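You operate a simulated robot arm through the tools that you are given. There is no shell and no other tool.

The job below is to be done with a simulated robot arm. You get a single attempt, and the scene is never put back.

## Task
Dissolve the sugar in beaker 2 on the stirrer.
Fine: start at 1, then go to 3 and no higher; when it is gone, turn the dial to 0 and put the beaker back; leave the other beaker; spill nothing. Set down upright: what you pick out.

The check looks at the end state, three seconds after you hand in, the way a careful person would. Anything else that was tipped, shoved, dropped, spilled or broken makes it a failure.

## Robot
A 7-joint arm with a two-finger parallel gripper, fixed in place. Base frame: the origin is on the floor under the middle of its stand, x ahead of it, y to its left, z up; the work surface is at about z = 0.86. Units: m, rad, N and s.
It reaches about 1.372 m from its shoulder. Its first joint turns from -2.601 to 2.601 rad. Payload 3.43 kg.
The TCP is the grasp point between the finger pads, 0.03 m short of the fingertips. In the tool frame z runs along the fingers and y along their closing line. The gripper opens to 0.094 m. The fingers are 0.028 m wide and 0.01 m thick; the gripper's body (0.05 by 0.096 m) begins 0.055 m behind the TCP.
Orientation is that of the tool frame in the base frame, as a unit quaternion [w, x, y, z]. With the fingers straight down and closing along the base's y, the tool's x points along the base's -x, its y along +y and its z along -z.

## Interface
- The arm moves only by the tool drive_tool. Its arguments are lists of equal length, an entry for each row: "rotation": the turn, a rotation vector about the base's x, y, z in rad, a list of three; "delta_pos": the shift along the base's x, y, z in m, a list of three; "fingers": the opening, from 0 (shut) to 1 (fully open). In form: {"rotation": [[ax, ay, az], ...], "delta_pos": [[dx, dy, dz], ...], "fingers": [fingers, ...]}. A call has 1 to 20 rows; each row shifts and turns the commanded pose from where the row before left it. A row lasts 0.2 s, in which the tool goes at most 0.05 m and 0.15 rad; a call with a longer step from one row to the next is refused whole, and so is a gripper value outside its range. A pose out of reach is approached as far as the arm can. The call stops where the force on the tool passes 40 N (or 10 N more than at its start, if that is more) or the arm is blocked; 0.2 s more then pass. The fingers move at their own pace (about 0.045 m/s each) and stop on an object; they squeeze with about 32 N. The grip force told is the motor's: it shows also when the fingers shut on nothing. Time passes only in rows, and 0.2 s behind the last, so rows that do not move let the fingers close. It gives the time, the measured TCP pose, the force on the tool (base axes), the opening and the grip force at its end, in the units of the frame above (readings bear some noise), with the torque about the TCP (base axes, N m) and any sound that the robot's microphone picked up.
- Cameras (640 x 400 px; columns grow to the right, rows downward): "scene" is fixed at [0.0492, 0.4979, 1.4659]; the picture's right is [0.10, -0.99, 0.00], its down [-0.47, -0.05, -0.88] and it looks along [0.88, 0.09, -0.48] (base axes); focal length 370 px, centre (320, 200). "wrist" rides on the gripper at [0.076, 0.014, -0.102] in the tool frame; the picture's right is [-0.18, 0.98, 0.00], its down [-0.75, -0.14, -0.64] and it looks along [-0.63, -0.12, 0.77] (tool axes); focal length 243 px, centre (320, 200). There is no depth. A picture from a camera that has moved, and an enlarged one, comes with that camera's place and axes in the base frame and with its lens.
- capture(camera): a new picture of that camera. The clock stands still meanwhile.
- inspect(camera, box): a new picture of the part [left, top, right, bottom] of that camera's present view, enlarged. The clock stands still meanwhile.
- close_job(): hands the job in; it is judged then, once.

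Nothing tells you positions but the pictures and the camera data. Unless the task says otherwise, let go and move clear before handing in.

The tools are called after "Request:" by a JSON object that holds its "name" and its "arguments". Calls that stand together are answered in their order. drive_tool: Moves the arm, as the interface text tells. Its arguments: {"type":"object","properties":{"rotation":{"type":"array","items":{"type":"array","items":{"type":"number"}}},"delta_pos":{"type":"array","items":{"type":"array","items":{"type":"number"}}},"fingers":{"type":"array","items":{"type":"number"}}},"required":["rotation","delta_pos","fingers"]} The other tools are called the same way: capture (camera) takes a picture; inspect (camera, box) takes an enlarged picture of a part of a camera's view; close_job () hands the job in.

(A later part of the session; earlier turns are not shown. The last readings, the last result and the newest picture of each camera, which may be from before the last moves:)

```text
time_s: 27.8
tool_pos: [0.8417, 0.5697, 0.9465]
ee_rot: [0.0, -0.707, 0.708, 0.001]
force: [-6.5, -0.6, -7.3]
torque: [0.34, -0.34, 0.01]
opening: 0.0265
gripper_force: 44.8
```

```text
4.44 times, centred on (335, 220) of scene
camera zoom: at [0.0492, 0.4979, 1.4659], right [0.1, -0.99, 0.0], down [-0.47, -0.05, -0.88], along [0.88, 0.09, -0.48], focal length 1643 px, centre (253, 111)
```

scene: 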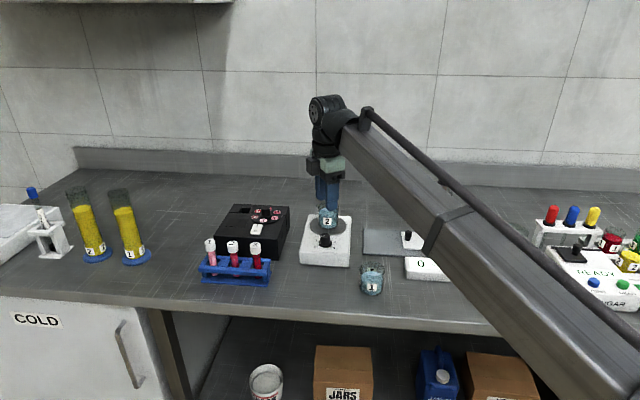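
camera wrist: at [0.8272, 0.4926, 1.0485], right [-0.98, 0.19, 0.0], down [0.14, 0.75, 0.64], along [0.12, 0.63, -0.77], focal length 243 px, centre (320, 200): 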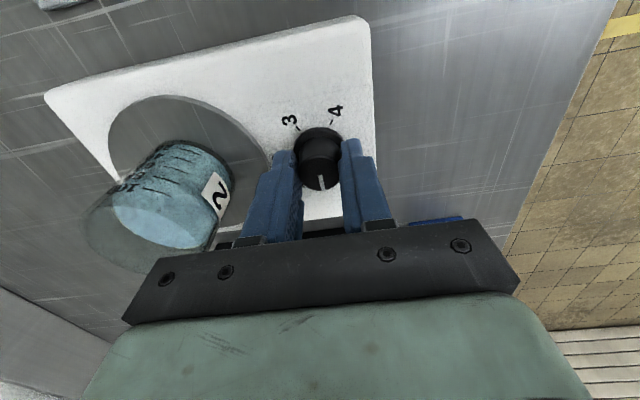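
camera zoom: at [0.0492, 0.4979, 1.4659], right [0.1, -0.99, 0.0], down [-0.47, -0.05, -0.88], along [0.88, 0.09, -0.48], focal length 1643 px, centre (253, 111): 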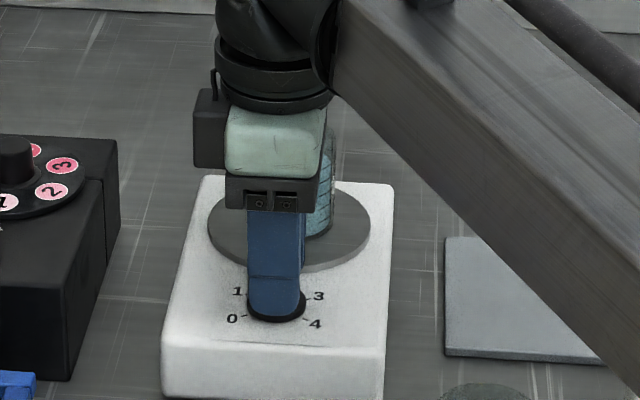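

The knob turned with the fingers (half way to 1). I'll finish the remaining 30° with a small sideways relief.

Request:
{"name": "drive_tool", "arguments": {"rotation": [[0, 0, 0], [0, 0, -0.1309], [0, 0, -0.1309], [0, 0, -0.1309], [0, 0, -0.1309], [0, 0, 0]], "delta_pos": [[-0.0006, 0, -0.0003], [0, 0, 0], [0, 0, 0], [0, 0, 0], [0, 0, 0], [0, 0, 0]], "fingers": [0.1, 0.1, 0.1, 0.1, 0.1, 0.1]}}

Request:
{"name": "capture", "arguments": {"camera": "wrist"}}

Request:
{"name": "inspect", "arguments": {"camera": "scene", "box": [285, 175, 385, 265]}}

```text
time_s: 29.2
tool_pos: [0.8426, 0.5691, 0.9453]
ee_rot: [0.0, -0.499, 0.867, 0.0]
force: [-0.9, 1.9, 1.8]
torque: [-0.16, 0.71, 0.02]
opening: 0.0265
gripper_force: 44.6
```

```text
taken
camera wrist: at [0.7908, 0.5099, 1.0485], right [-0.76, 0.65, 0.0], down [0.5, 0.58, 0.64], along [0.42, 0.49, -0.77], focal length 243 px, centre (320, 200)
```

wrist: 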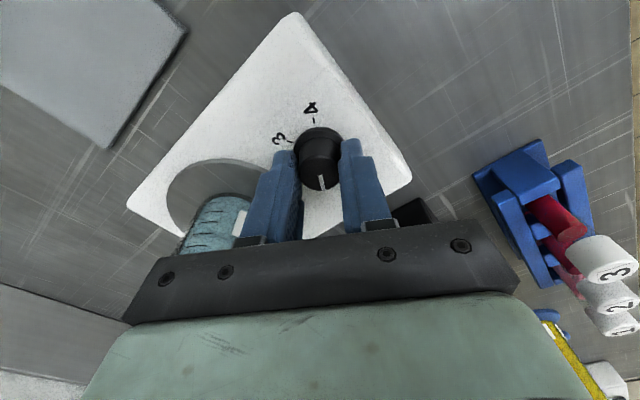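

```text
4.44 times, centred on (335, 220) of scene
camera zoom: at [0.0492, 0.4979, 1.4659], right [0.1, -0.99, 0.0], down [-0.47, -0.05, -0.88], along [0.88, 0.09, -0.48], focal length 1643 px, centre (253, 111)
```

zoom: 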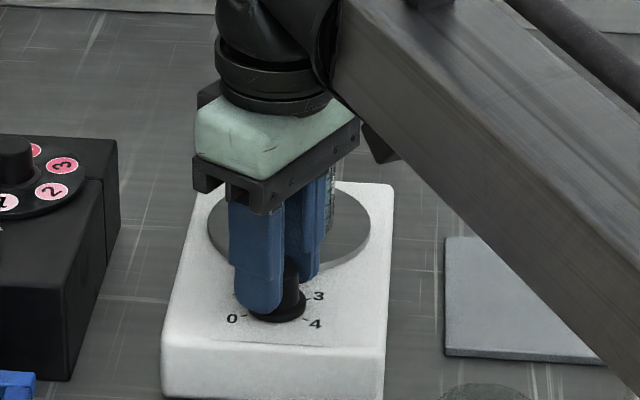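

Request:
{"name": "inspect", "arguments": {"camera": "wrist", "box": [260, 90, 380, 210]}}

Request:
{"name": "inspect", "arguments": {"camera": "wrist", "box": [120, 100, 320, 260]}}

Request:
{"name": "inspect", "arguments": {"camera": "scene", "box": [310, 190, 360, 250]}}

```text
3.33 times, centred on (320, 150) of wrist
camera zoom: at [0.7908, 0.5099, 1.0485], right [-0.76, 0.65, 0.0], down [0.5, 0.58, 0.64], along [0.42, 0.49, -0.77], focal length 809 px, centre (320, 367)
```

zoom: 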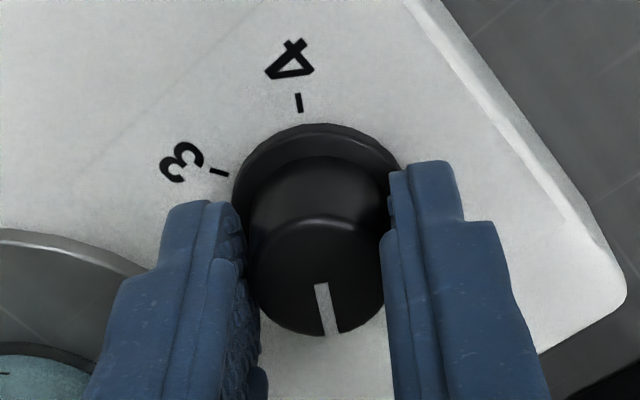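

```text
2.50 times, centred on (220, 180) of wrist
camera zoom: at [0.7908, 0.5099, 1.0485], right [-0.76, 0.65, 0.0], down [0.5, 0.58, 0.64], along [0.42, 0.49, -0.77], focal length 606 px, centre (570, 250)
```

zoom: 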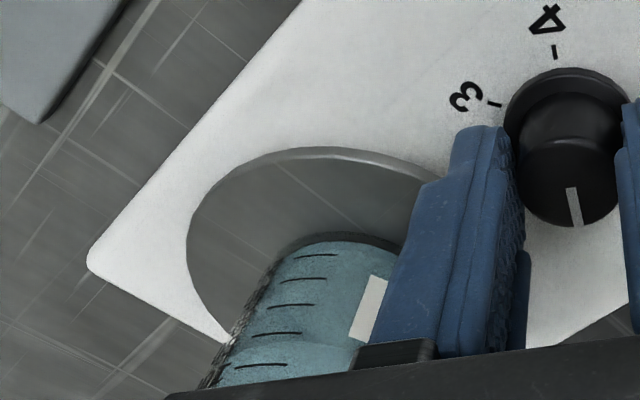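

```text
6.67 times, centred on (335, 220) of scene
camera zoom: at [0.0492, 0.4979, 1.4659], right [0.1, -0.99, 0.0], down [-0.47, -0.05, -0.88], along [0.88, 0.09, -0.48], focal length 2465 px, centre (220, 67)
```

zoom: 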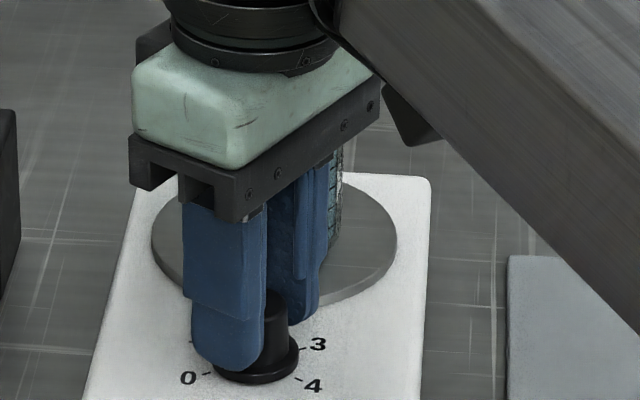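

The dial mark points at 60°, exactly on 1. I'll hold here for a few seconds so the stirring starts at speed 1, and look at the beaker.

Request:
{"name": "drive_tool", "arguments": {"rotation": [[0, 0, 0], [0, 0, 0], [0, 0, 0], [0, 0, 0], [0, 0, 0], [0, 0, 0], [0, 0, 0], [0, 0, 0], [0, 0, 0], [0, 0, 0], [0, 0, 0], [0, 0, 0], [0, 0, 0], [0, 0, 0], [0, 0, 0]], "delta_pos": [[0, 0, 0], [0, 0, 0], [0, 0, 0], [0, 0, 0], [0, 0, 0], [0, 0, 0], [0, 0, 0], [0, 0, 0], [0, 0, 0], [0, 0, 0], [0, 0, 0], [0, 0, 0], [0, 0, 0], [0, 0, 0], [0, 0, 0]], "fingers": [0.1, 0.1, 0.1, 0.1, 0.1, 0.1, 0.1, 0.1, 0.1, 0.1, 0.1, 0.1, 0.1, 0.1, 0.1]}}

Request:
{"name": "inspect", "arguments": {"camera": "wrist", "box": [120, 100, 320, 260]}}

Request:
{"name": "inspect", "arguments": {"camera": "scene", "box": [310, 190, 360, 250]}}

```text
time_s: 32.4
tool_pos: [0.8424, 0.57, 0.9458]
ee_rot: [0.0, -0.5, 0.866, 0.0]
force: [4.1, 3.4, 6.4]
torque: [0.3, 0.26, -0.03]
opening: 0.0267
gripper_force: 44.5
```

```text
2.50 times, centred on (220, 180) of wrist
camera zoom: at [0.7909, 0.5098, 1.0485], right [-0.76, 0.65, 0.0], down [0.5, 0.58, 0.64], along [0.42, 0.49, -0.77], focal length 606 px, centre (570, 250)
```

zoom: 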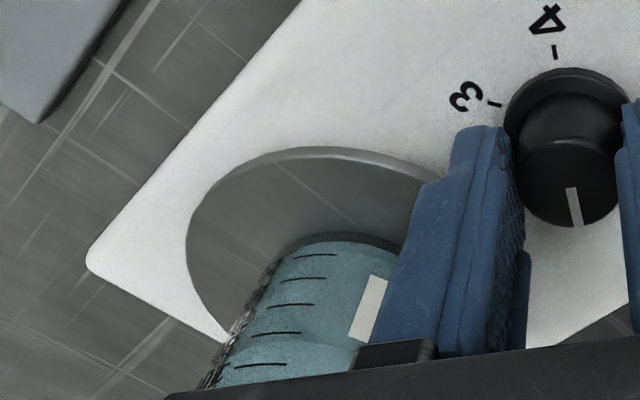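

```text
6.67 times, centred on (335, 220) of scene
camera zoom: at [0.0492, 0.4979, 1.4659], right [0.1, -0.99, 0.0], down [-0.47, -0.05, -0.88], along [0.88, 0.09, -0.48], focal length 2465 px, centre (220, 67)
```

zoom: 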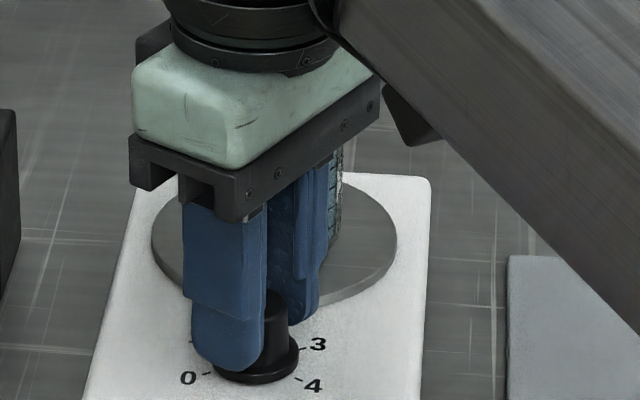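

I can't see the liquid surface from here, so I'll let go of the knob and rise to check that the dial reads 1 and whether it is stirring.

Request:
{"name": "drive_tool", "arguments": {"rotation": [[0, 0, 0], [0, 0, 0], [0, 0, 0], [0, 0, 0], [0, 0, 0], [0, 0, 0], [0, 0, 0], [0, 0, 0]], "delta_pos": [[0, 0, 0], [0, 0, 0], [0, 0, 0], [0, 0, 0.01], [0, 0, 0.025], [0, 0, 0.035], [0, 0, 0.035], [0, 0, 0]], "fingers": [0.35, 0.45, 0.5, 0.5, 0.5, 0.5, 0.5, 0.5]}}

Request:
{"name": "capture", "arguments": {"camera": "wrist"}}

Request:
{"name": "inspect", "arguments": {"camera": "scene", "box": [300, 185, 370, 255]}}

```text
time_s: 34.2
tool_pos: [0.8425, 0.5686, 1.0509]
ee_rot: [0.0, -0.501, 0.866, 0.0]
force: [-0.1, -0.4, 0.0]
torque: [0.0, 0.02, -0.02]
opening: 0.0468
gripper_force: 0.0
```

```text
taken
camera wrist: at [0.7907, 0.5094, 1.1535], right [-0.76, 0.65, 0.0], down [0.5, 0.58, 0.64], along [0.42, 0.49, -0.77], focal length 243 px, centre (320, 200)
```

wrist: 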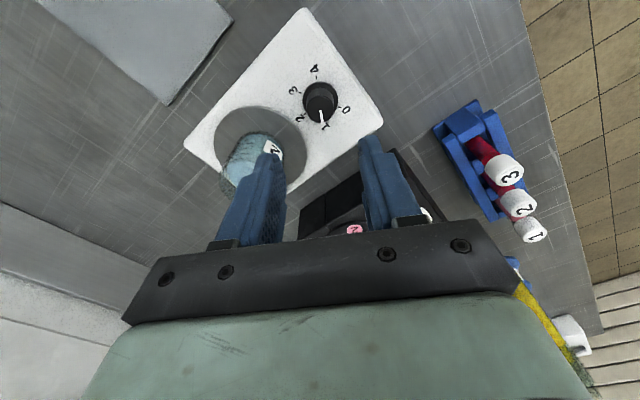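

```text
5.71 times, centred on (335, 220) of scene
camera zoom: at [0.0492, 0.4979, 1.4659], right [0.1, -0.99, 0.0], down [-0.47, -0.05, -0.88], along [0.88, 0.09, -0.48], focal length 2113 px, centre (234, 86)
```

zoom: 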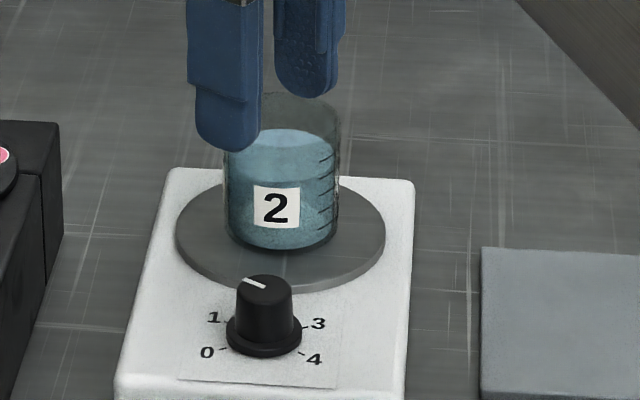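

Request:
{"name": "inspect", "arguments": {"camera": "scene", "box": [318, 198, 348, 232]}}

Request:
{"name": "inspect", "arguments": {"camera": "wrist", "box": [205, 55, 365, 205]}}

```text
11.76 times, centred on (333, 215) of scene
camera zoom: at [0.0492, 0.4979, 1.4659], right [0.1, -0.99, 0.0], down [-0.47, -0.05, -0.88], along [0.88, 0.09, -0.48], focal length 4350 px, centre (167, 24)
```

zoom: 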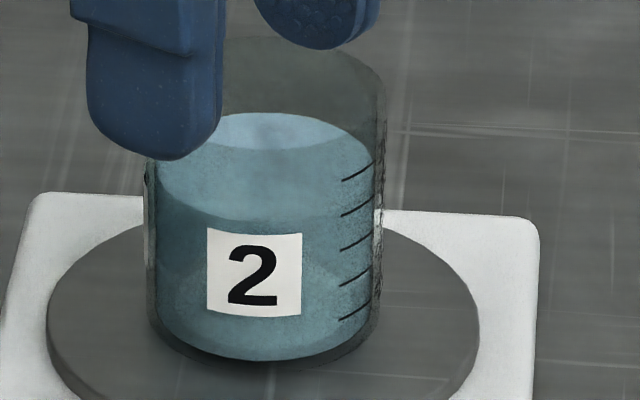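

```text
2.67 times, centred on (285, 130) of wrist
camera zoom: at [0.7907, 0.5094, 1.1535], right [-0.76, 0.65, 0.0], down [0.5, 0.58, 0.64], along [0.42, 0.49, -0.77], focal length 647 px, centre (413, 387)
```

zoom: 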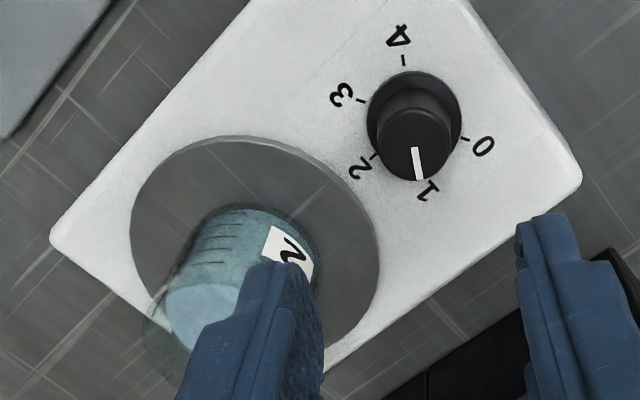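

The dial clearly reads 1. I'll look for the sugar at the bottom of beaker 2 and compare with beaker 1.

Request:
{"name": "inspect", "arguments": {"camera": "scene", "box": [322, 208, 346, 230]}}

Request:
{"name": "inspect", "arguments": {"camera": "scene", "box": [358, 258, 388, 300]}}

```text
16.00 times, centred on (334, 219) of scene
camera zoom: at [0.0492, 0.4979, 1.4659], right [0.1, -0.99, 0.0], down [-0.47, -0.05, -0.88], along [0.88, 0.09, -0.48], focal length 5916 px, centre (96, -104)
```

zoom: 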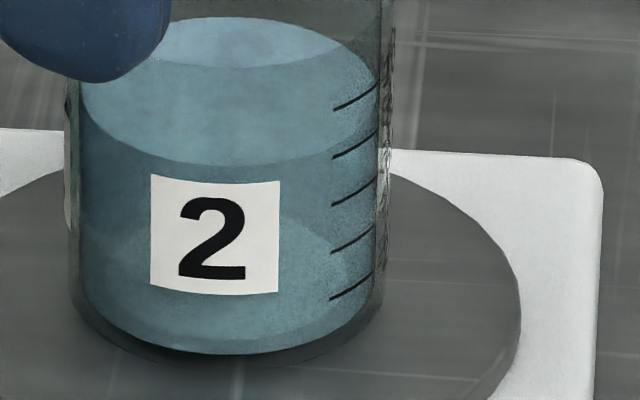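

```text
9.52 times, centred on (373, 279) of scene
camera zoom: at [0.0492, 0.4979, 1.4659], right [0.1, -0.99, 0.0], down [-0.47, -0.05, -0.88], along [0.88, 0.09, -0.48], focal length 3522 px, centre (-185, -552)
```

zoom: 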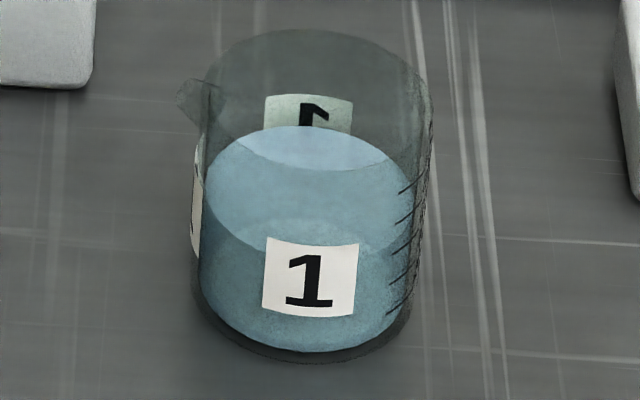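

Speed 1 is set and the beaker is steady. A faintly paler layer at its bottom could be the sugar. I'll regrip the knob and turn it on from 1 to 3.

Request:
{"name": "drive_tool", "arguments": {"rotation": [[0, 0, 0], [0, 0, 0], [0, 0, 0], [0, 0, 0], [0, 0, 0], [0, 0, 0], [0, 0, 0], [0, 0, 0], [0, 0, 0], [0, 0, 0]], "delta_pos": [[0, 0, -0.025], [0, 0, -0.03], [0, 0, -0.025], [0, 0, -0.017], [0, 0, -0.008], [0, 0, 0], [0, 0, 0], [0, 0, 0], [0, 0, 0], [0, 0, 0]], "fingers": [0.5, 0.5, 0.5, 0.5, 0.5, 0.5, 0.35, 0.25, 0.1, 0.1]}}

Request:
{"name": "inspect", "arguments": {"camera": "wrist", "box": [230, 90, 410, 250]}}

```text
time_s: 36.4
tool_pos: [0.841, 0.5688, 0.9458]
ee_rot: [0.0, -0.5, 0.866, 0.0]
force: [-4.0, 1.7, -3.5]
torque: [0.01, -0.34, 0.0]
opening: 0.0267
gripper_force: 44.9
```

```text
2.50 times, centred on (320, 170) of wrist
camera zoom: at [0.7907, 0.5095, 1.0484], right [-0.76, 0.65, 0.0], down [0.5, 0.58, 0.64], along [0.42, 0.49, -0.77], focal length 606 px, centre (320, 275)
```

zoom: 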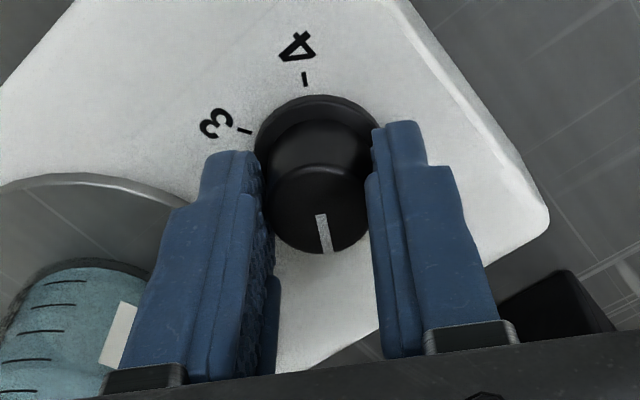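

Gripped squarely. Turning clockwise 60° first, which should take it to 2, and then I'll check before the rest.

Request:
{"name": "drive_tool", "arguments": {"rotation": [[0, 0, -0.1309], [0, 0, -0.1309], [0, 0, -0.1309], [0, 0, -0.1309], [0, 0, -0.1309], [0, 0, -0.1309], [0, 0, -0.1309], [0, 0, -0.1309], [0, 0, 0]], "delta_pos": [[-0.0004, 0.0002, 0], [0, 0, 0], [0, 0, 0], [0, 0, 0], [0, 0, 0], [0, 0, 0], [0, 0, 0], [0, 0, 0], [0, 0, 0]], "fingers": [0.1, 0.1, 0.1, 0.1, 0.1, 0.1, 0.1, 0.1, 0.1]}}

Request:
{"name": "inspect", "arguments": {"camera": "wrist", "box": [230, 90, 410, 250]}}

Request:
{"name": "inspect", "arguments": {"camera": "scene", "box": [285, 175, 385, 265]}}

```text
time_s: 38.4
tool_pos: [0.8415, 0.5708, 0.9456]
ee_rot: [0.001, 0.001, 1.0, 0.0]
force: [-4.6, -1.5, 0.8]
torque: [0.34, 0.12, 0.01]
opening: 0.0266
gripper_force: 44.7
```

```text
2.50 times, centred on (320, 170) of wrist
camera zoom: at [0.7646, 0.5834, 1.0484], right [0.19, 0.98, 0.0], down [0.75, -0.14, 0.64], along [0.63, -0.12, -0.77], focal length 606 px, centre (320, 275)
```

zoom: 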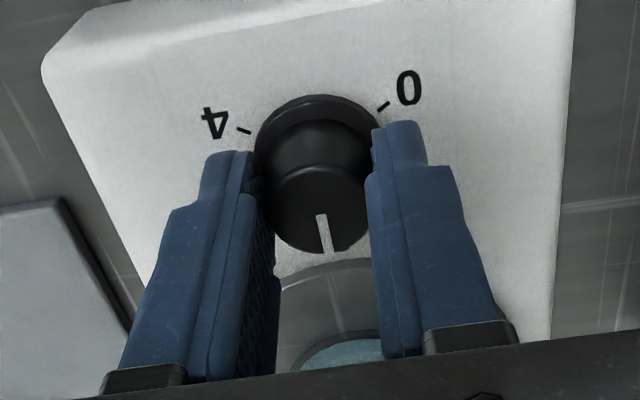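

```text
4.44 times, centred on (335, 220) of scene
camera zoom: at [0.0492, 0.4979, 1.4659], right [0.1, -0.99, 0.0], down [-0.47, -0.05, -0.88], along [0.88, 0.09, -0.48], focal length 1643 px, centre (253, 111)
```

zoom: 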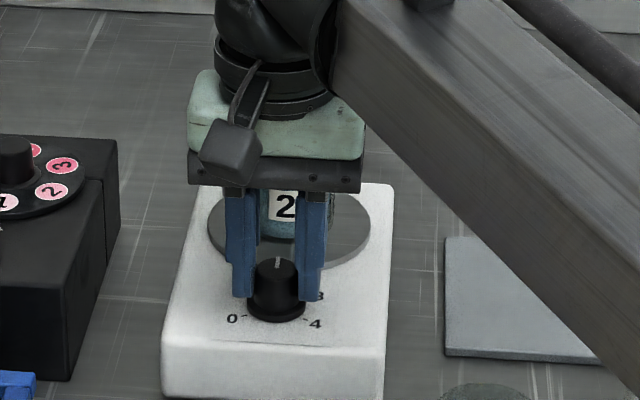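

The dial now points at 2, with the mark still fixed relative to the fingers. Another 60° brings it to 3, and I'll stop there.

Request:
{"name": "drive_tool", "arguments": {"rotation": [[0, 0, -0.13], [0, 0, -0.13], [0, 0, -0.13], [0, 0, -0.13], [0, 0, -0.13], [0, 0, -0.13], [0, 0, -0.13], [0, 0, -0.13], [0, 0, 0]], "delta_pos": [[-0.0003, -0.0005, 0], [0, 0, 0], [0, 0, 0], [0, 0, 0], [0, 0, 0], [0, 0, 0], [0, 0, 0], [0, 0, 0], [0, 0, 0]], "fingers": [0.1, 0.1, 0.1, 0.1, 0.1, 0.1, 0.1, 0.1, 0.1]}}

Request:
{"name": "inspect", "arguments": {"camera": "wrist", "box": [230, 90, 410, 250]}}

Request:
{"name": "inspect", "arguments": {"camera": "scene", "box": [285, 175, 385, 265]}}

```text
time_s: 40.4
tool_pos: [0.8423, 0.5705, 0.9465]
ee_rot: [0.0, 0.498, 0.867, 0.001]
force: [6.4, 21.6, 6.2]
torque: [-0.27, -0.08, 0.03]
opening: 0.0266
gripper_force: 45.0
```

```text
2.50 times, centred on (320, 170) of wrist
camera zoom: at [0.8149, 0.6424, 1.0485], right [0.94, 0.34, 0.0], down [0.26, -0.72, 0.64], along [0.22, -0.6, -0.77], focal length 606 px, centre (320, 275)
```

zoom: 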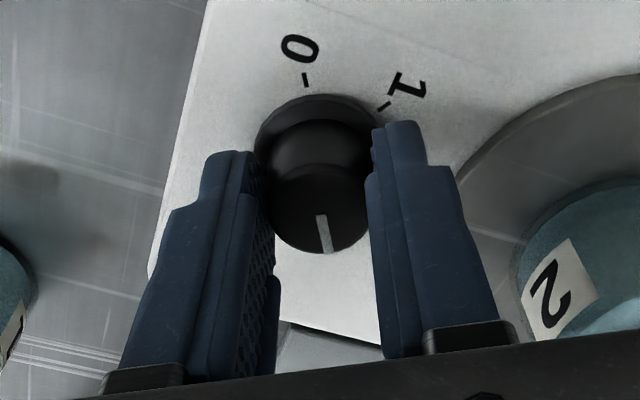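

```text
4.44 times, centred on (335, 220) of scene
camera zoom: at [0.0492, 0.4979, 1.4659], right [0.1, -0.99, 0.0], down [-0.47, -0.05, -0.88], along [0.88, 0.09, -0.48], focal length 1643 px, centre (253, 111)
```

zoom: 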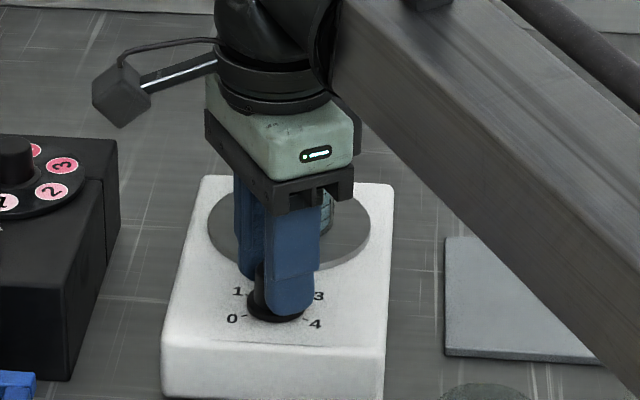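

The dial is at 3. There's a sideways load of about 22 N, so I'll ease off toward it, then release and rise to read the dial and watch the beaker.

Request:
{"name": "drive_tool", "arguments": {"rotation": [[0, 0, 0], [0, 0, 0], [0, 0, 0], [0, 0, 0], [0, 0, 0], [0, 0, 0], [0, 0, 0], [0, 0, 0], [0, 0, 0], [0, 0, 0]], "delta_pos": [[0.0004, 0.0008, 0], [0, 0, 0], [0, 0, 0], [0, 0, 0], [0, 0, 0], [0, 0, 0.01], [0, 0, 0.025], [0, 0, 0.035], [0, 0, 0.035], [0, 0, 0]], "fingers": [0.1, 0.1, 0.35, 0.45, 0.5, 0.5, 0.5, 0.5, 0.5, 0.5]}}

Request:
{"name": "capture", "arguments": {"camera": "wrist"}}

Request:
{"name": "inspect", "arguments": {"camera": "scene", "box": [300, 185, 370, 255]}}

Request:
{"name": "inspect", "arguments": {"camera": "scene", "box": [318, 198, 348, 232]}}

```text
time_s: 42.6
tool_pos: [0.8408, 0.5694, 1.0522]
ee_rot: [-0.001, 0.497, 0.868, 0.0]
force: [0.1, -0.1, -0.5]
torque: [-0.02, -0.03, -0.04]
opening: 0.047
gripper_force: 0.1
```

```text
taken
camera wrist: at [0.8145, 0.6423, 1.1537], right [0.94, 0.34, 0.0], down [0.26, -0.72, 0.64], along [0.22, -0.6, -0.77], focal length 243 px, centre (320, 200)
```

wrist: 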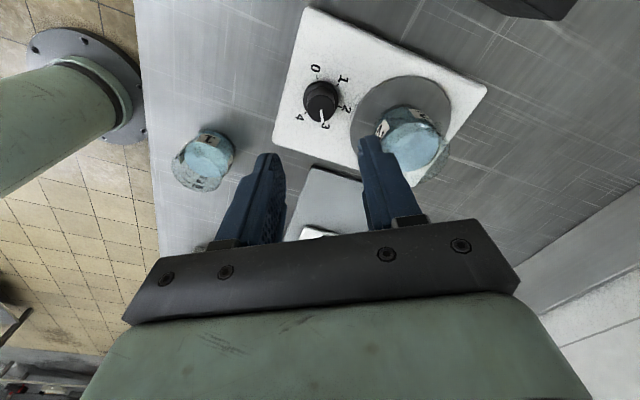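

```text
5.71 times, centred on (335, 220) of scene
camera zoom: at [0.0492, 0.4979, 1.4659], right [0.1, -0.99, 0.0], down [-0.47, -0.05, -0.88], along [0.88, 0.09, -0.48], focal length 2113 px, centre (234, 86)
```

zoom: 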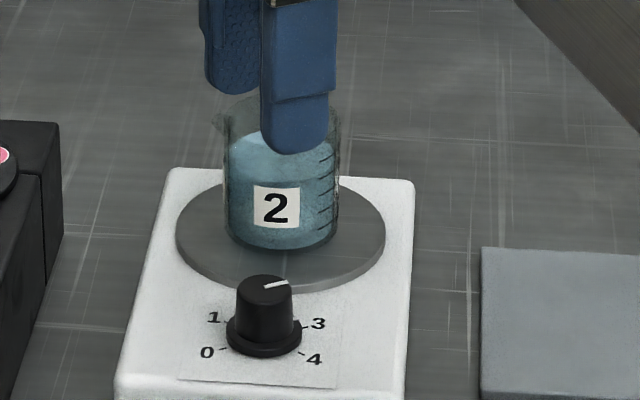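

```text
11.76 times, centred on (333, 215) of scene
camera zoom: at [0.0492, 0.4979, 1.4659], right [0.1, -0.99, 0.0], down [-0.47, -0.05, -0.88], along [0.88, 0.09, -0.48], focal length 4350 px, centre (167, 24)
```

zoom: 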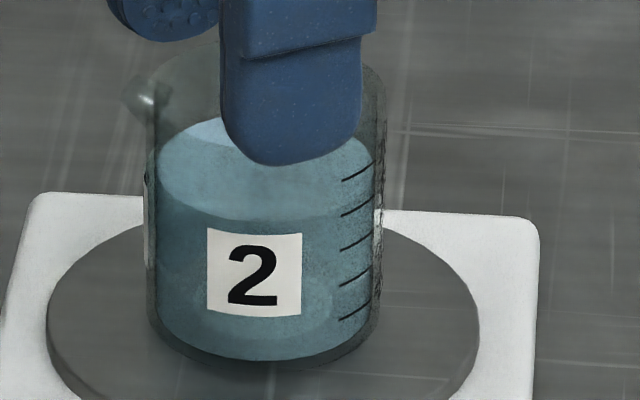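

Request:
{"name": "inspect", "arguments": {"camera": "wrist", "box": [290, 50, 460, 180]}}

Request:
{"name": "inspect", "arguments": {"camera": "scene", "box": [322, 208, 346, 230]}}

```text
3.08 times, centred on (375, 115) of wrist
camera zoom: at [0.8145, 0.6423, 1.1537], right [0.94, 0.34, 0.0], down [0.26, -0.72, 0.64], along [0.22, -0.6, -0.77], focal length 746 px, centre (151, 462)
```

zoom: 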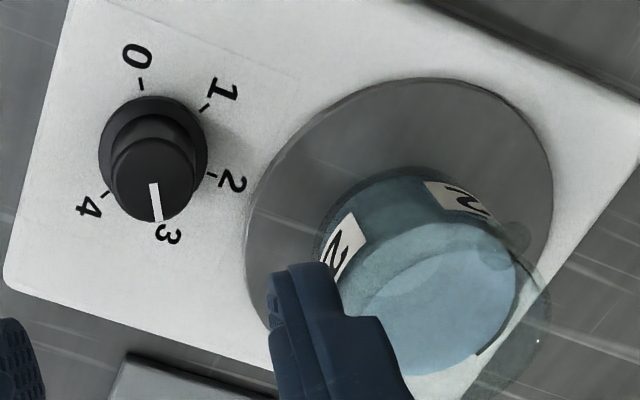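

```text
16.00 times, centred on (334, 219) of scene
camera zoom: at [0.0492, 0.4979, 1.4659], right [0.1, -0.99, 0.0], down [-0.47, -0.05, -0.88], along [0.88, 0.09, -0.48], focal length 5916 px, centre (96, -104)
```

zoom: 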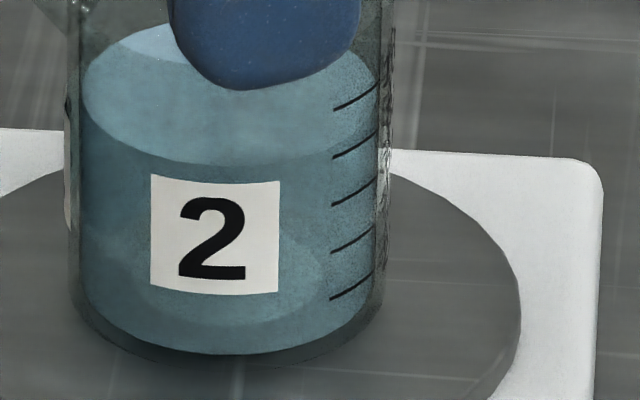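

The dial reads 3, and the pale sugar pile at the bottom of beaker 2 is visibly smaller than before. I'll wait with the arm still and look again.

Request:
{"name": "drive_tool", "arguments": {"rotation": [[0, 0, 0], [0, 0, 0], [0, 0, 0], [0, 0, 0], [0, 0, 0], [0, 0, 0], [0, 0, 0], [0, 0, 0], [0, 0, 0], [0, 0, 0], [0, 0, 0], [0, 0, 0], [0, 0, 0], [0, 0, 0], [0, 0, 0], [0, 0, 0], [0, 0, 0], [0, 0, 0], [0, 0, 0], [0, 0, 0]], "delta_pos": [[0, 0, 0.02], [0, 0, 0.02], [0, 0, 0], [0, 0, 0], [0, 0, 0], [0, 0, 0], [0, 0, 0], [0, 0, 0], [0, 0, 0], [0, 0, 0], [0, 0, 0], [0, 0, 0], [0, 0, 0], [0, 0, 0], [0, 0, 0], [0, 0, 0], [0, 0, 0], [0, 0, 0], [0, 0, 0], [0, 0, 0]], "fingers": [0.5, 0.5, 0.5, 0.5, 0.5, 0.5, 0.5, 0.5, 0.5, 0.5, 0.5, 0.5, 0.5, 0.5, 0.5, 0.5, 0.5, 0.5, 0.5, 0.5]}}

Request:
{"name": "inspect", "arguments": {"camera": "scene", "box": [322, 204, 346, 230]}}

Request:
{"name": "capture", "arguments": {"camera": "scene"}}

```text
time_s: 46.8
tool_pos: [0.8421, 0.5706, 1.0906]
ee_rot: [0.0, 0.497, 0.868, 0.0]
force: [0.4, 0.3, -0.3]
torque: [0.01, 0.0, 0.02]
opening: 0.047
gripper_force: 0.0
```

```text
15.38 times, centred on (334, 217) of scene
camera zoom: at [0.0492, 0.4979, 1.4659], right [0.1, -0.99, 0.0], down [-0.47, -0.05, -0.88], along [0.88, 0.09, -0.48], focal length 5689 px, centre (105, -62)
```

zoom: 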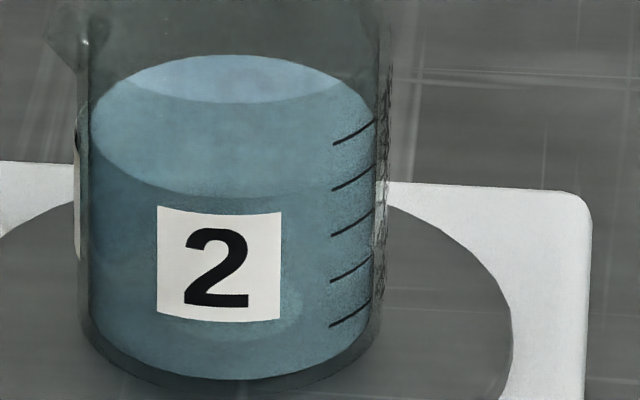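

```text
taken
```

scene: 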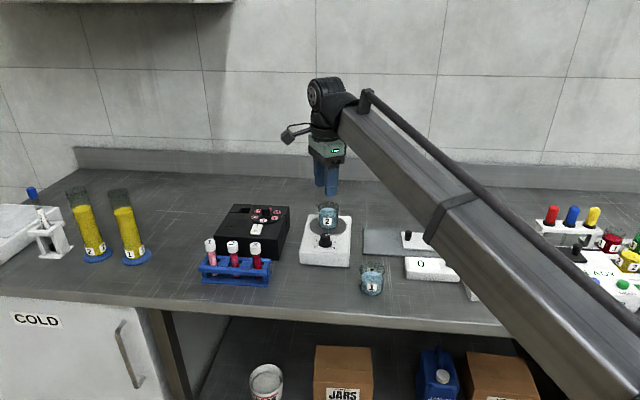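

The pile is down to a small patch behind the label. Waiting another four seconds.

Request:
{"name": "drive_tool", "arguments": {"rotation": [[0, 0, 0], [0, 0, 0], [0, 0, 0], [0, 0, 0], [0, 0, 0], [0, 0, 0], [0, 0, 0], [0, 0, 0], [0, 0, 0], [0, 0, 0], [0, 0, 0], [0, 0, 0], [0, 0, 0], [0, 0, 0], [0, 0, 0], [0, 0, 0], [0, 0, 0], [0, 0, 0], [0, 0, 0], [0, 0, 0]], "delta_pos": [[0, 0, 0], [0, 0, 0], [0, 0, 0], [0, 0, 0], [0, 0, 0], [0, 0, 0], [0, 0, 0], [0, 0, 0], [0, 0, 0], [0, 0, 0], [0, 0, 0], [0, 0, 0], [0, 0, 0], [0, 0, 0], [0, 0, 0], [0, 0, 0], [0, 0, 0], [0, 0, 0], [0, 0, 0], [0, 0, 0]], "fingers": [0.5, 0.5, 0.5, 0.5, 0.5, 0.5, 0.5, 0.5, 0.5, 0.5, 0.5, 0.5, 0.5, 0.5, 0.5, 0.5, 0.5, 0.5, 0.5, 0.5]}}

Request:
{"name": "inspect", "arguments": {"camera": "scene", "box": [322, 204, 346, 230]}}

Request:
{"name": "capture", "arguments": {"camera": "wrist"}}

```text
time_s: 51.0
tool_pos: [0.8411, 0.5693, 1.0906]
ee_rot: [0.0, 0.497, 0.868, 0.0]
force: [-0.2, -0.2, 0.1]
torque: [0.01, -0.01, -0.03]
opening: 0.0472
gripper_force: 0.1
```

```text
15.38 times, centred on (334, 217) of scene
camera zoom: at [0.0492, 0.4979, 1.4659], right [0.1, -0.99, 0.0], down [-0.47, -0.05, -0.88], along [0.88, 0.09, -0.48], focal length 5689 px, centre (105, -62)
```

zoom: 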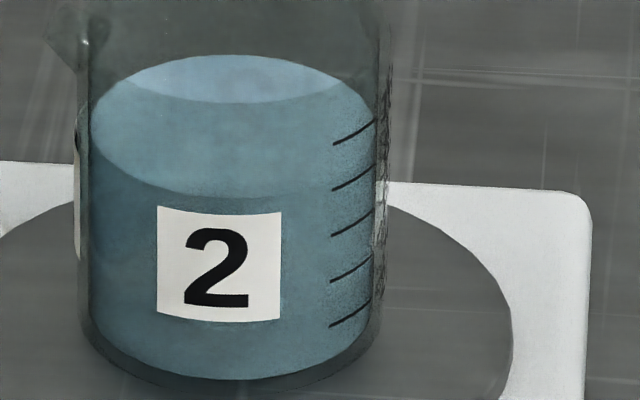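

```text
taken
camera wrist: at [0.8148, 0.6423, 1.194], right [0.94, 0.34, 0.0], down [0.26, -0.72, 0.64], along [0.22, -0.6, -0.77], focal length 243 px, centre (320, 200)
```

wrist: 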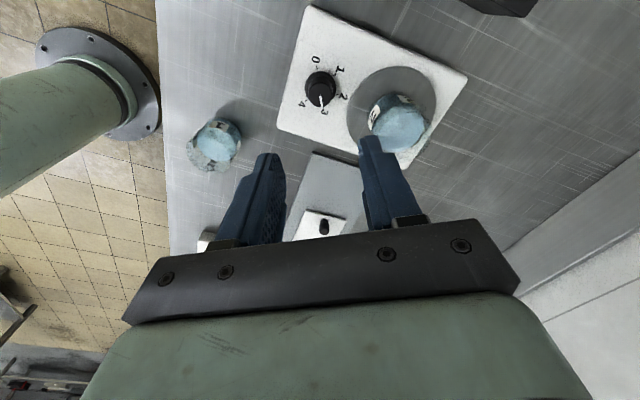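

The pale patch is no longer visible, but it might be hidden behind the label. I'll wait longer to be safe and then look down into the beaker with the wrist camera.

Request:
{"name": "inspect", "arguments": {"camera": "wrist", "box": [345, 75, 445, 165]}}

Request:
{"name": "drive_tool", "arguments": {"rotation": [[0, 0, 0], [0, 0, 0], [0, 0, 0], [0, 0, 0], [0, 0, 0], [0, 0, 0], [0, 0, 0], [0, 0, 0], [0, 0, 0], [0, 0, 0], [0, 0, 0], [0, 0, 0], [0, 0, 0], [0, 0, 0], [0, 0, 0], [0, 0, 0], [0, 0, 0], [0, 0, 0], [0, 0, 0], [0, 0, 0]], "delta_pos": [[0, 0, 0], [0, 0, 0], [0, 0, 0], [0, 0, 0], [0, 0, 0], [0, 0, 0], [0, 0, 0], [0, 0, 0], [0, 0, 0], [0, 0, 0], [0, 0, 0], [0, 0, 0], [0, 0, 0], [0, 0, 0], [0, 0, 0], [0, 0, 0], [0, 0, 0], [0, 0, 0], [0, 0, 0], [0, 0, 0]], "fingers": [0.5, 0.5, 0.5, 0.5, 0.5, 0.5, 0.5, 0.5, 0.5, 0.5, 0.5, 0.5, 0.5, 0.5, 0.5, 0.5, 0.5, 0.5, 0.5, 0.5]}}

Request:
{"name": "drive_tool", "arguments": {"rotation": [[0, 0, 0], [0, 0, 0], [0, 0, 0], [0, 0, 0], [0, 0, 0], [0, 0, 0], [0, 0, 0], [0, 0, 0], [0, 0, 0], [0, 0, 0], [0, 0, 0], [0, 0, 0], [0, 0, 0], [0, 0, 0], [0, 0, 0], [0, 0, 0], [0, 0, 0], [0, 0, 0], [0, 0, 0], [0, 0, 0]], "delta_pos": [[0, 0, 0], [0, 0, 0], [0, 0, 0], [0, 0, 0], [0, 0, 0], [0, 0, 0], [0, 0, 0], [0, 0, 0], [0, 0, 0], [0, 0, 0], [0, 0, 0], [0, 0, 0], [0, 0, 0], [0, 0, 0], [0, 0, 0], [0, 0, 0], [0, 0, 0], [0, 0, 0], [0, 0, 0], [0, 0, 0]], "fingers": [0.5, 0.5, 0.5, 0.5, 0.5, 0.5, 0.5, 0.5, 0.5, 0.5, 0.5, 0.5, 0.5, 0.5, 0.5, 0.5, 0.5, 0.5, 0.5, 0.5]}}

Request:
{"name": "inspect", "arguments": {"camera": "wrist", "box": [345, 75, 445, 165]}}

Request:
{"name": "inspect", "arguments": {"camera": "scene", "box": [322, 204, 346, 230]}}

```text
4.44 times, centred on (395, 120) of wrist
camera zoom: at [0.8148, 0.6423, 1.194], right [0.94, 0.34, 0.0], down [0.26, -0.72, 0.64], along [0.22, -0.6, -0.77], focal length 1078 px, centre (-13, 556)
```

zoom: 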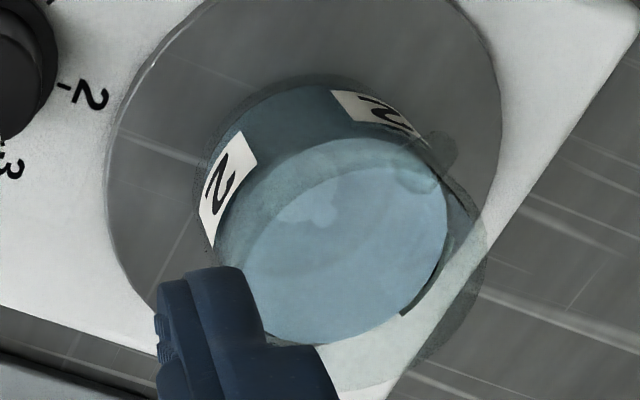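

```text
time_s: 55.2
tool_pos: [0.8412, 0.571, 1.0923]
ee_rot: [0.0, 0.497, 0.868, 0.0]
force: [0.3, -0.6, 0.1]
torque: [0.0, -0.01, -0.02]
opening: 0.0468
gripper_force: 0.0
```

```text
time_s: 59.4
tool_pos: [0.8413, 0.5703, 1.0912]
ee_rot: [0.0, 0.497, 0.868, 0.0]
force: [-0.2, 1.0, 0.5]
torque: [-0.01, -0.01, 0.01]
opening: 0.047
gripper_force: 0.0
```

```text
4.44 times, centred on (395, 120) of wrist
camera zoom: at [0.8148, 0.6423, 1.194], right [0.94, 0.34, 0.0], down [0.26, -0.72, 0.64], along [0.22, -0.6, -0.77], focal length 1078 px, centre (-13, 556)
```

zoom: 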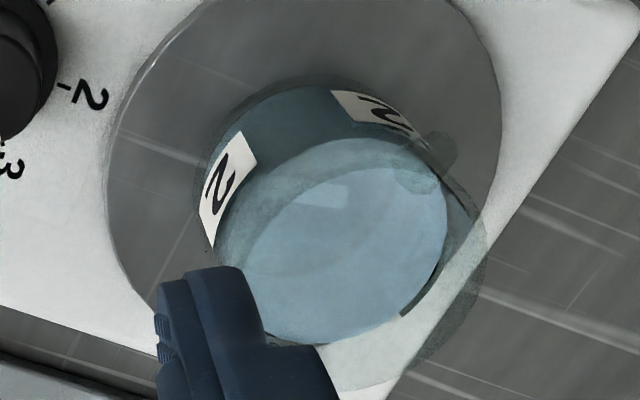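

```text
15.38 times, centred on (334, 217) of scene
camera zoom: at [0.0492, 0.4979, 1.4659], right [0.1, -0.99, 0.0], down [-0.47, -0.05, -0.88], along [0.88, 0.09, -0.48], focal length 5689 px, centre (105, -62)
```

zoom: 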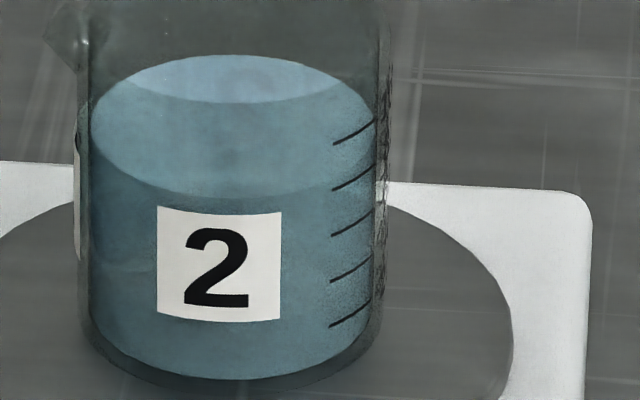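

From above the round pale blob is gone, leaving a faint rectangular patch that could be a label seen through the liquid. I'll wait longer to see whether it changes.

Request:
{"name": "drive_tool", "arguments": {"rotation": [[0, 0, 0], [0, 0, 0], [0, 0, 0], [0, 0, 0], [0, 0, 0], [0, 0, 0], [0, 0, 0], [0, 0, 0], [0, 0, 0], [0, 0, 0], [0, 0, 0], [0, 0, 0], [0, 0, 0], [0, 0, 0], [0, 0, 0], [0, 0, 0], [0, 0, 0], [0, 0, 0], [0, 0, 0], [0, 0, 0]], "delta_pos": [[0, 0, 0], [0, 0, 0], [0, 0, 0], [0, 0, 0], [0, 0, 0], [0, 0, 0], [0, 0, 0], [0, 0, 0], [0, 0, 0], [0, 0, 0], [0, 0, 0], [0, 0, 0], [0, 0, 0], [0, 0, 0], [0, 0, 0], [0, 0, 0], [0, 0, 0], [0, 0, 0], [0, 0, 0], [0, 0, 0]], "fingers": [0.5, 0.5, 0.5, 0.5, 0.5, 0.5, 0.5, 0.5, 0.5, 0.5, 0.5, 0.5, 0.5, 0.5, 0.5, 0.5, 0.5, 0.5, 0.5, 0.5]}}

Request:
{"name": "drive_tool", "arguments": {"rotation": [[0, 0, 0], [0, 0, 0], [0, 0, 0], [0, 0, 0], [0, 0, 0], [0, 0, 0], [0, 0, 0], [0, 0, 0], [0, 0, 0], [0, 0, 0], [0, 0, 0], [0, 0, 0], [0, 0, 0], [0, 0, 0], [0, 0, 0], [0, 0, 0], [0, 0, 0], [0, 0, 0], [0, 0, 0], [0, 0, 0]], "delta_pos": [[0, 0, 0], [0, 0, 0], [0, 0, 0], [0, 0, 0], [0, 0, 0], [0, 0, 0], [0, 0, 0], [0, 0, 0], [0, 0, 0], [0, 0, 0], [0, 0, 0], [0, 0, 0], [0, 0, 0], [0, 0, 0], [0, 0, 0], [0, 0, 0], [0, 0, 0], [0, 0, 0], [0, 0, 0], [0, 0, 0]], "fingers": [0.5, 0.5, 0.5, 0.5, 0.5, 0.5, 0.5, 0.5, 0.5, 0.5, 0.5, 0.5, 0.5, 0.5, 0.5, 0.5, 0.5, 0.5, 0.5, 0.5]}}

Request:
{"name": "inspect", "arguments": {"camera": "wrist", "box": [360, 80, 430, 150]}}

Request:
{"name": "inspect", "arguments": {"camera": "wrist", "box": [175, 105, 255, 185]}}

Request:
{"name": "inspect", "arguments": {"camera": "scene", "box": [322, 204, 346, 230]}}

```text
time_s: 63.6
tool_pos: [0.8414, 0.5708, 1.0911]
ee_rot: [-0.001, 0.497, 0.868, 0.0]
force: [-0.6, -0.1, 0.7]
torque: [-0.02, -0.04, -0.02]
opening: 0.0469
gripper_force: 0.2
```

```text
time_s: 67.8
tool_pos: [0.8429, 0.5713, 1.0905]
ee_rot: [0.0, 0.497, 0.868, 0.0]
force: [0.4, 0.0, -0.1]
torque: [0.01, -0.02, 0.01]
opening: 0.0468
gripper_force: 0.1
```

```text
5.71 times, centred on (395, 115) of wrist
camera zoom: at [0.8148, 0.6423, 1.194], right [0.94, 0.34, 0.0], down [0.26, -0.72, 0.64], along [0.22, -0.6, -0.77], focal length 1386 px, centre (-109, 686)
```

zoom: 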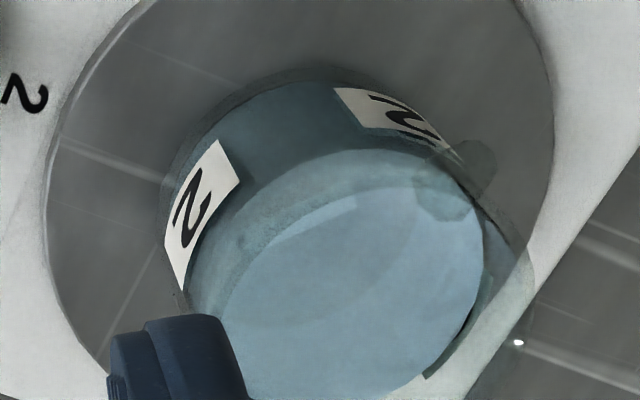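

```text
5.00 times, centred on (215, 145) of wrist
camera zoom: at [0.8148, 0.6423, 1.194], right [0.94, 0.34, 0.0], down [0.26, -0.72, 0.64], along [0.22, -0.6, -0.77], focal length 1213 px, centre (845, 475)
```

zoom: 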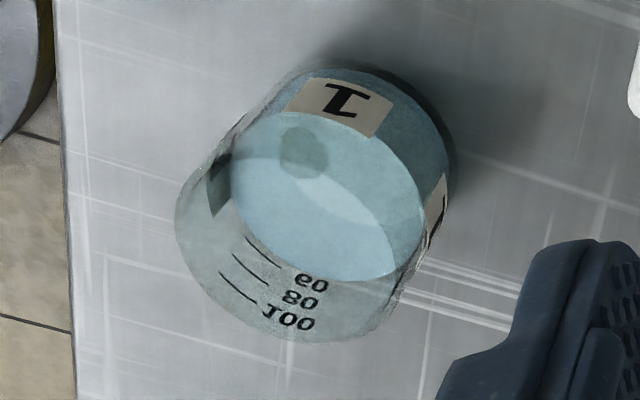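

```text
15.38 times, centred on (334, 217) of scene
camera zoom: at [0.0492, 0.4979, 1.4659], right [0.1, -0.99, 0.0], down [-0.47, -0.05, -0.88], along [0.88, 0.09, -0.48], focal length 5689 px, centre (105, -62)
```

zoom: 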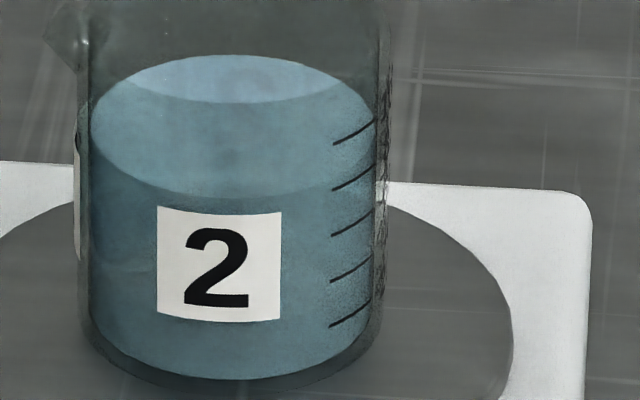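

The patch looks a little smaller still, so something may be left. I'll keep waiting and compare the same view again.

Request:
{"name": "inspect", "arguments": {"camera": "wrist", "box": [375, 105, 415, 135]}}

Request:
{"name": "drive_tool", "arguments": {"rotation": [[0, 0, 0], [0, 0, 0], [0, 0, 0], [0, 0, 0], [0, 0, 0], [0, 0, 0], [0, 0, 0], [0, 0, 0], [0, 0, 0], [0, 0, 0], [0, 0, 0], [0, 0, 0], [0, 0, 0], [0, 0, 0], [0, 0, 0], [0, 0, 0], [0, 0, 0], [0, 0, 0], [0, 0, 0], [0, 0, 0]], "delta_pos": [[0, 0, 0], [0, 0, 0], [0, 0, 0], [0, 0, 0], [0, 0, 0], [0, 0, 0], [0, 0, 0], [0, 0, 0], [0, 0, 0], [0, 0, 0], [0, 0, 0], [0, 0, 0], [0, 0, 0], [0, 0, 0], [0, 0, 0], [0, 0, 0], [0, 0, 0], [0, 0, 0], [0, 0, 0], [0, 0, 0]], "fingers": [0.5, 0.5, 0.5, 0.5, 0.5, 0.5, 0.5, 0.5, 0.5, 0.5, 0.5, 0.5, 0.5, 0.5, 0.5, 0.5, 0.5, 0.5, 0.5, 0.5]}}

Request:
{"name": "drive_tool", "arguments": {"rotation": [[0, 0, 0], [0, 0, 0], [0, 0, 0], [0, 0, 0], [0, 0, 0], [0, 0, 0], [0, 0, 0], [0, 0, 0], [0, 0, 0], [0, 0, 0], [0, 0, 0], [0, 0, 0], [0, 0, 0], [0, 0, 0], [0, 0, 0], [0, 0, 0], [0, 0, 0], [0, 0, 0], [0, 0, 0], [0, 0, 0]], "delta_pos": [[0, 0, 0], [0, 0, 0], [0, 0, 0], [0, 0, 0], [0, 0, 0], [0, 0, 0], [0, 0, 0], [0, 0, 0], [0, 0, 0], [0, 0, 0], [0, 0, 0], [0, 0, 0], [0, 0, 0], [0, 0, 0], [0, 0, 0], [0, 0, 0], [0, 0, 0], [0, 0, 0], [0, 0, 0], [0, 0, 0]], "fingers": [0.5, 0.5, 0.5, 0.5, 0.5, 0.5, 0.5, 0.5, 0.5, 0.5, 0.5, 0.5, 0.5, 0.5, 0.5, 0.5, 0.5, 0.5, 0.5, 0.5]}}

Request:
{"name": "inspect", "arguments": {"camera": "wrist", "box": [375, 105, 415, 135]}}

Request:
{"name": "inspect", "arguments": {"camera": "wrist", "box": [345, 75, 445, 165]}}

```text
13.33 times, centred on (395, 120) of wrist
camera zoom: at [0.8148, 0.6423, 1.194], right [0.94, 0.34, 0.0], down [0.26, -0.72, 0.64], along [0.22, -0.6, -0.77], focal length 3235 px, centre (-680, 1267)
```

zoom: 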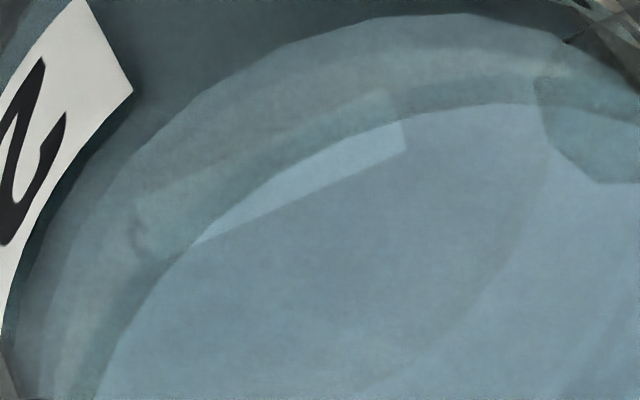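

```text
time_s: 72.0
tool_pos: [0.8413, 0.5706, 1.0915]
ee_rot: [-0.001, 0.497, 0.868, 0.0]
force: [0.4, 0.1, 0.1]
torque: [0.01, -0.02, 0.01]
opening: 0.047
gripper_force: 0.0
```

```text
time_s: 76.2
tool_pos: [0.8416, 0.5712, 1.0915]
ee_rot: [0.001, 0.497, 0.868, 0.0]
force: [0.0, -0.1, -0.8]
torque: [0.0, 0.0, 0.0]
opening: 0.047
gripper_force: 0.0
```

```text
13.33 times, centred on (395, 120) of wrist
camera zoom: at [0.8148, 0.6423, 1.194], right [0.94, 0.34, 0.0], down [0.26, -0.72, 0.64], along [0.22, -0.6, -0.77], focal length 3235 px, centre (-680, 1267)
```

zoom: 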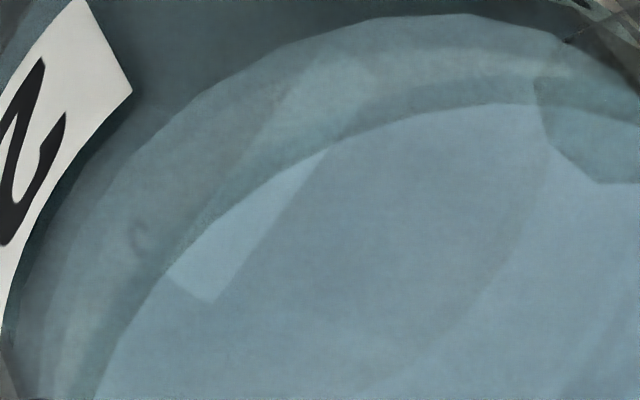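

```text
4.44 times, centred on (395, 120) of wrist
camera zoom: at [0.8148, 0.6423, 1.194], right [0.94, 0.34, 0.0], down [0.26, -0.72, 0.64], along [0.22, -0.6, -0.77], focal length 1078 px, centre (-13, 556)
```

zoom: 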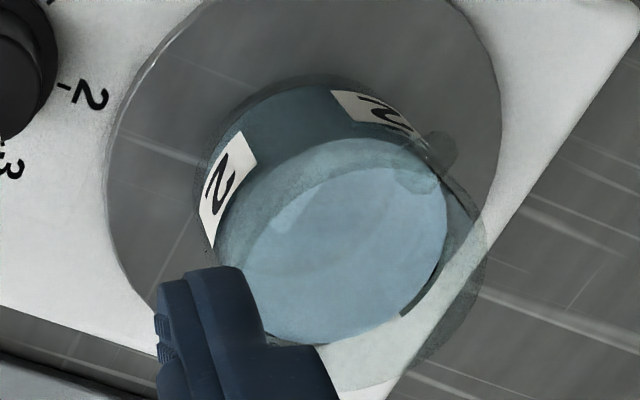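

That pale rectangle changes orientation between pictures, so it is the spinning stir bar, and the sugar pile is gone. Now I'll go back down, grip the knob and turn it counter-clockwise from 3 to 0.

Request:
{"name": "drive_tool", "arguments": {"rotation": [[0, 0, 0], [0, 0, 0], [0, 0, 0], [0, 0, 0], [0, 0, 0], [0, 0, 0], [0, 0, 0], [0, 0, 0], [0, 0, 0], [0, 0, 0], [0, 0, 0]], "delta_pos": [[0, 0.0006, -0.03], [0, 0, -0.035], [0, 0, -0.03], [0, 0, -0.025], [0, 0, -0.017], [0, 0, -0.008], [0, 0, 0], [0, 0, 0], [0, 0, 0], [0, 0, 0], [0, 0, 0]], "fingers": [0.5, 0.5, 0.5, 0.5, 0.5, 0.5, 0.5, 0.35, 0.25, 0.1, 0.1]}}

Request:
{"name": "inspect", "arguments": {"camera": "wrist", "box": [230, 90, 410, 250]}}

```text
time_s: 78.6
tool_pos: [0.8412, 0.5714, 0.9455]
ee_rot: [0.001, 0.497, 0.868, 0.0]
force: [1.1, 0.5, -1.4]
torque: [-0.16, 0.27, -0.02]
opening: 0.0264
gripper_force: 44.7
```

```text
2.50 times, centred on (320, 170) of wrist
camera zoom: at [0.8149, 0.6426, 1.0486], right [0.94, 0.34, 0.0], down [0.26, -0.72, 0.64], along [0.22, -0.6, -0.77], focal length 606 px, centre (320, 275)
```

zoom: 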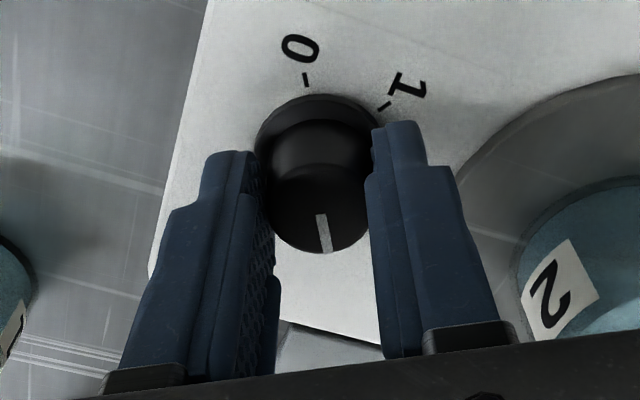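

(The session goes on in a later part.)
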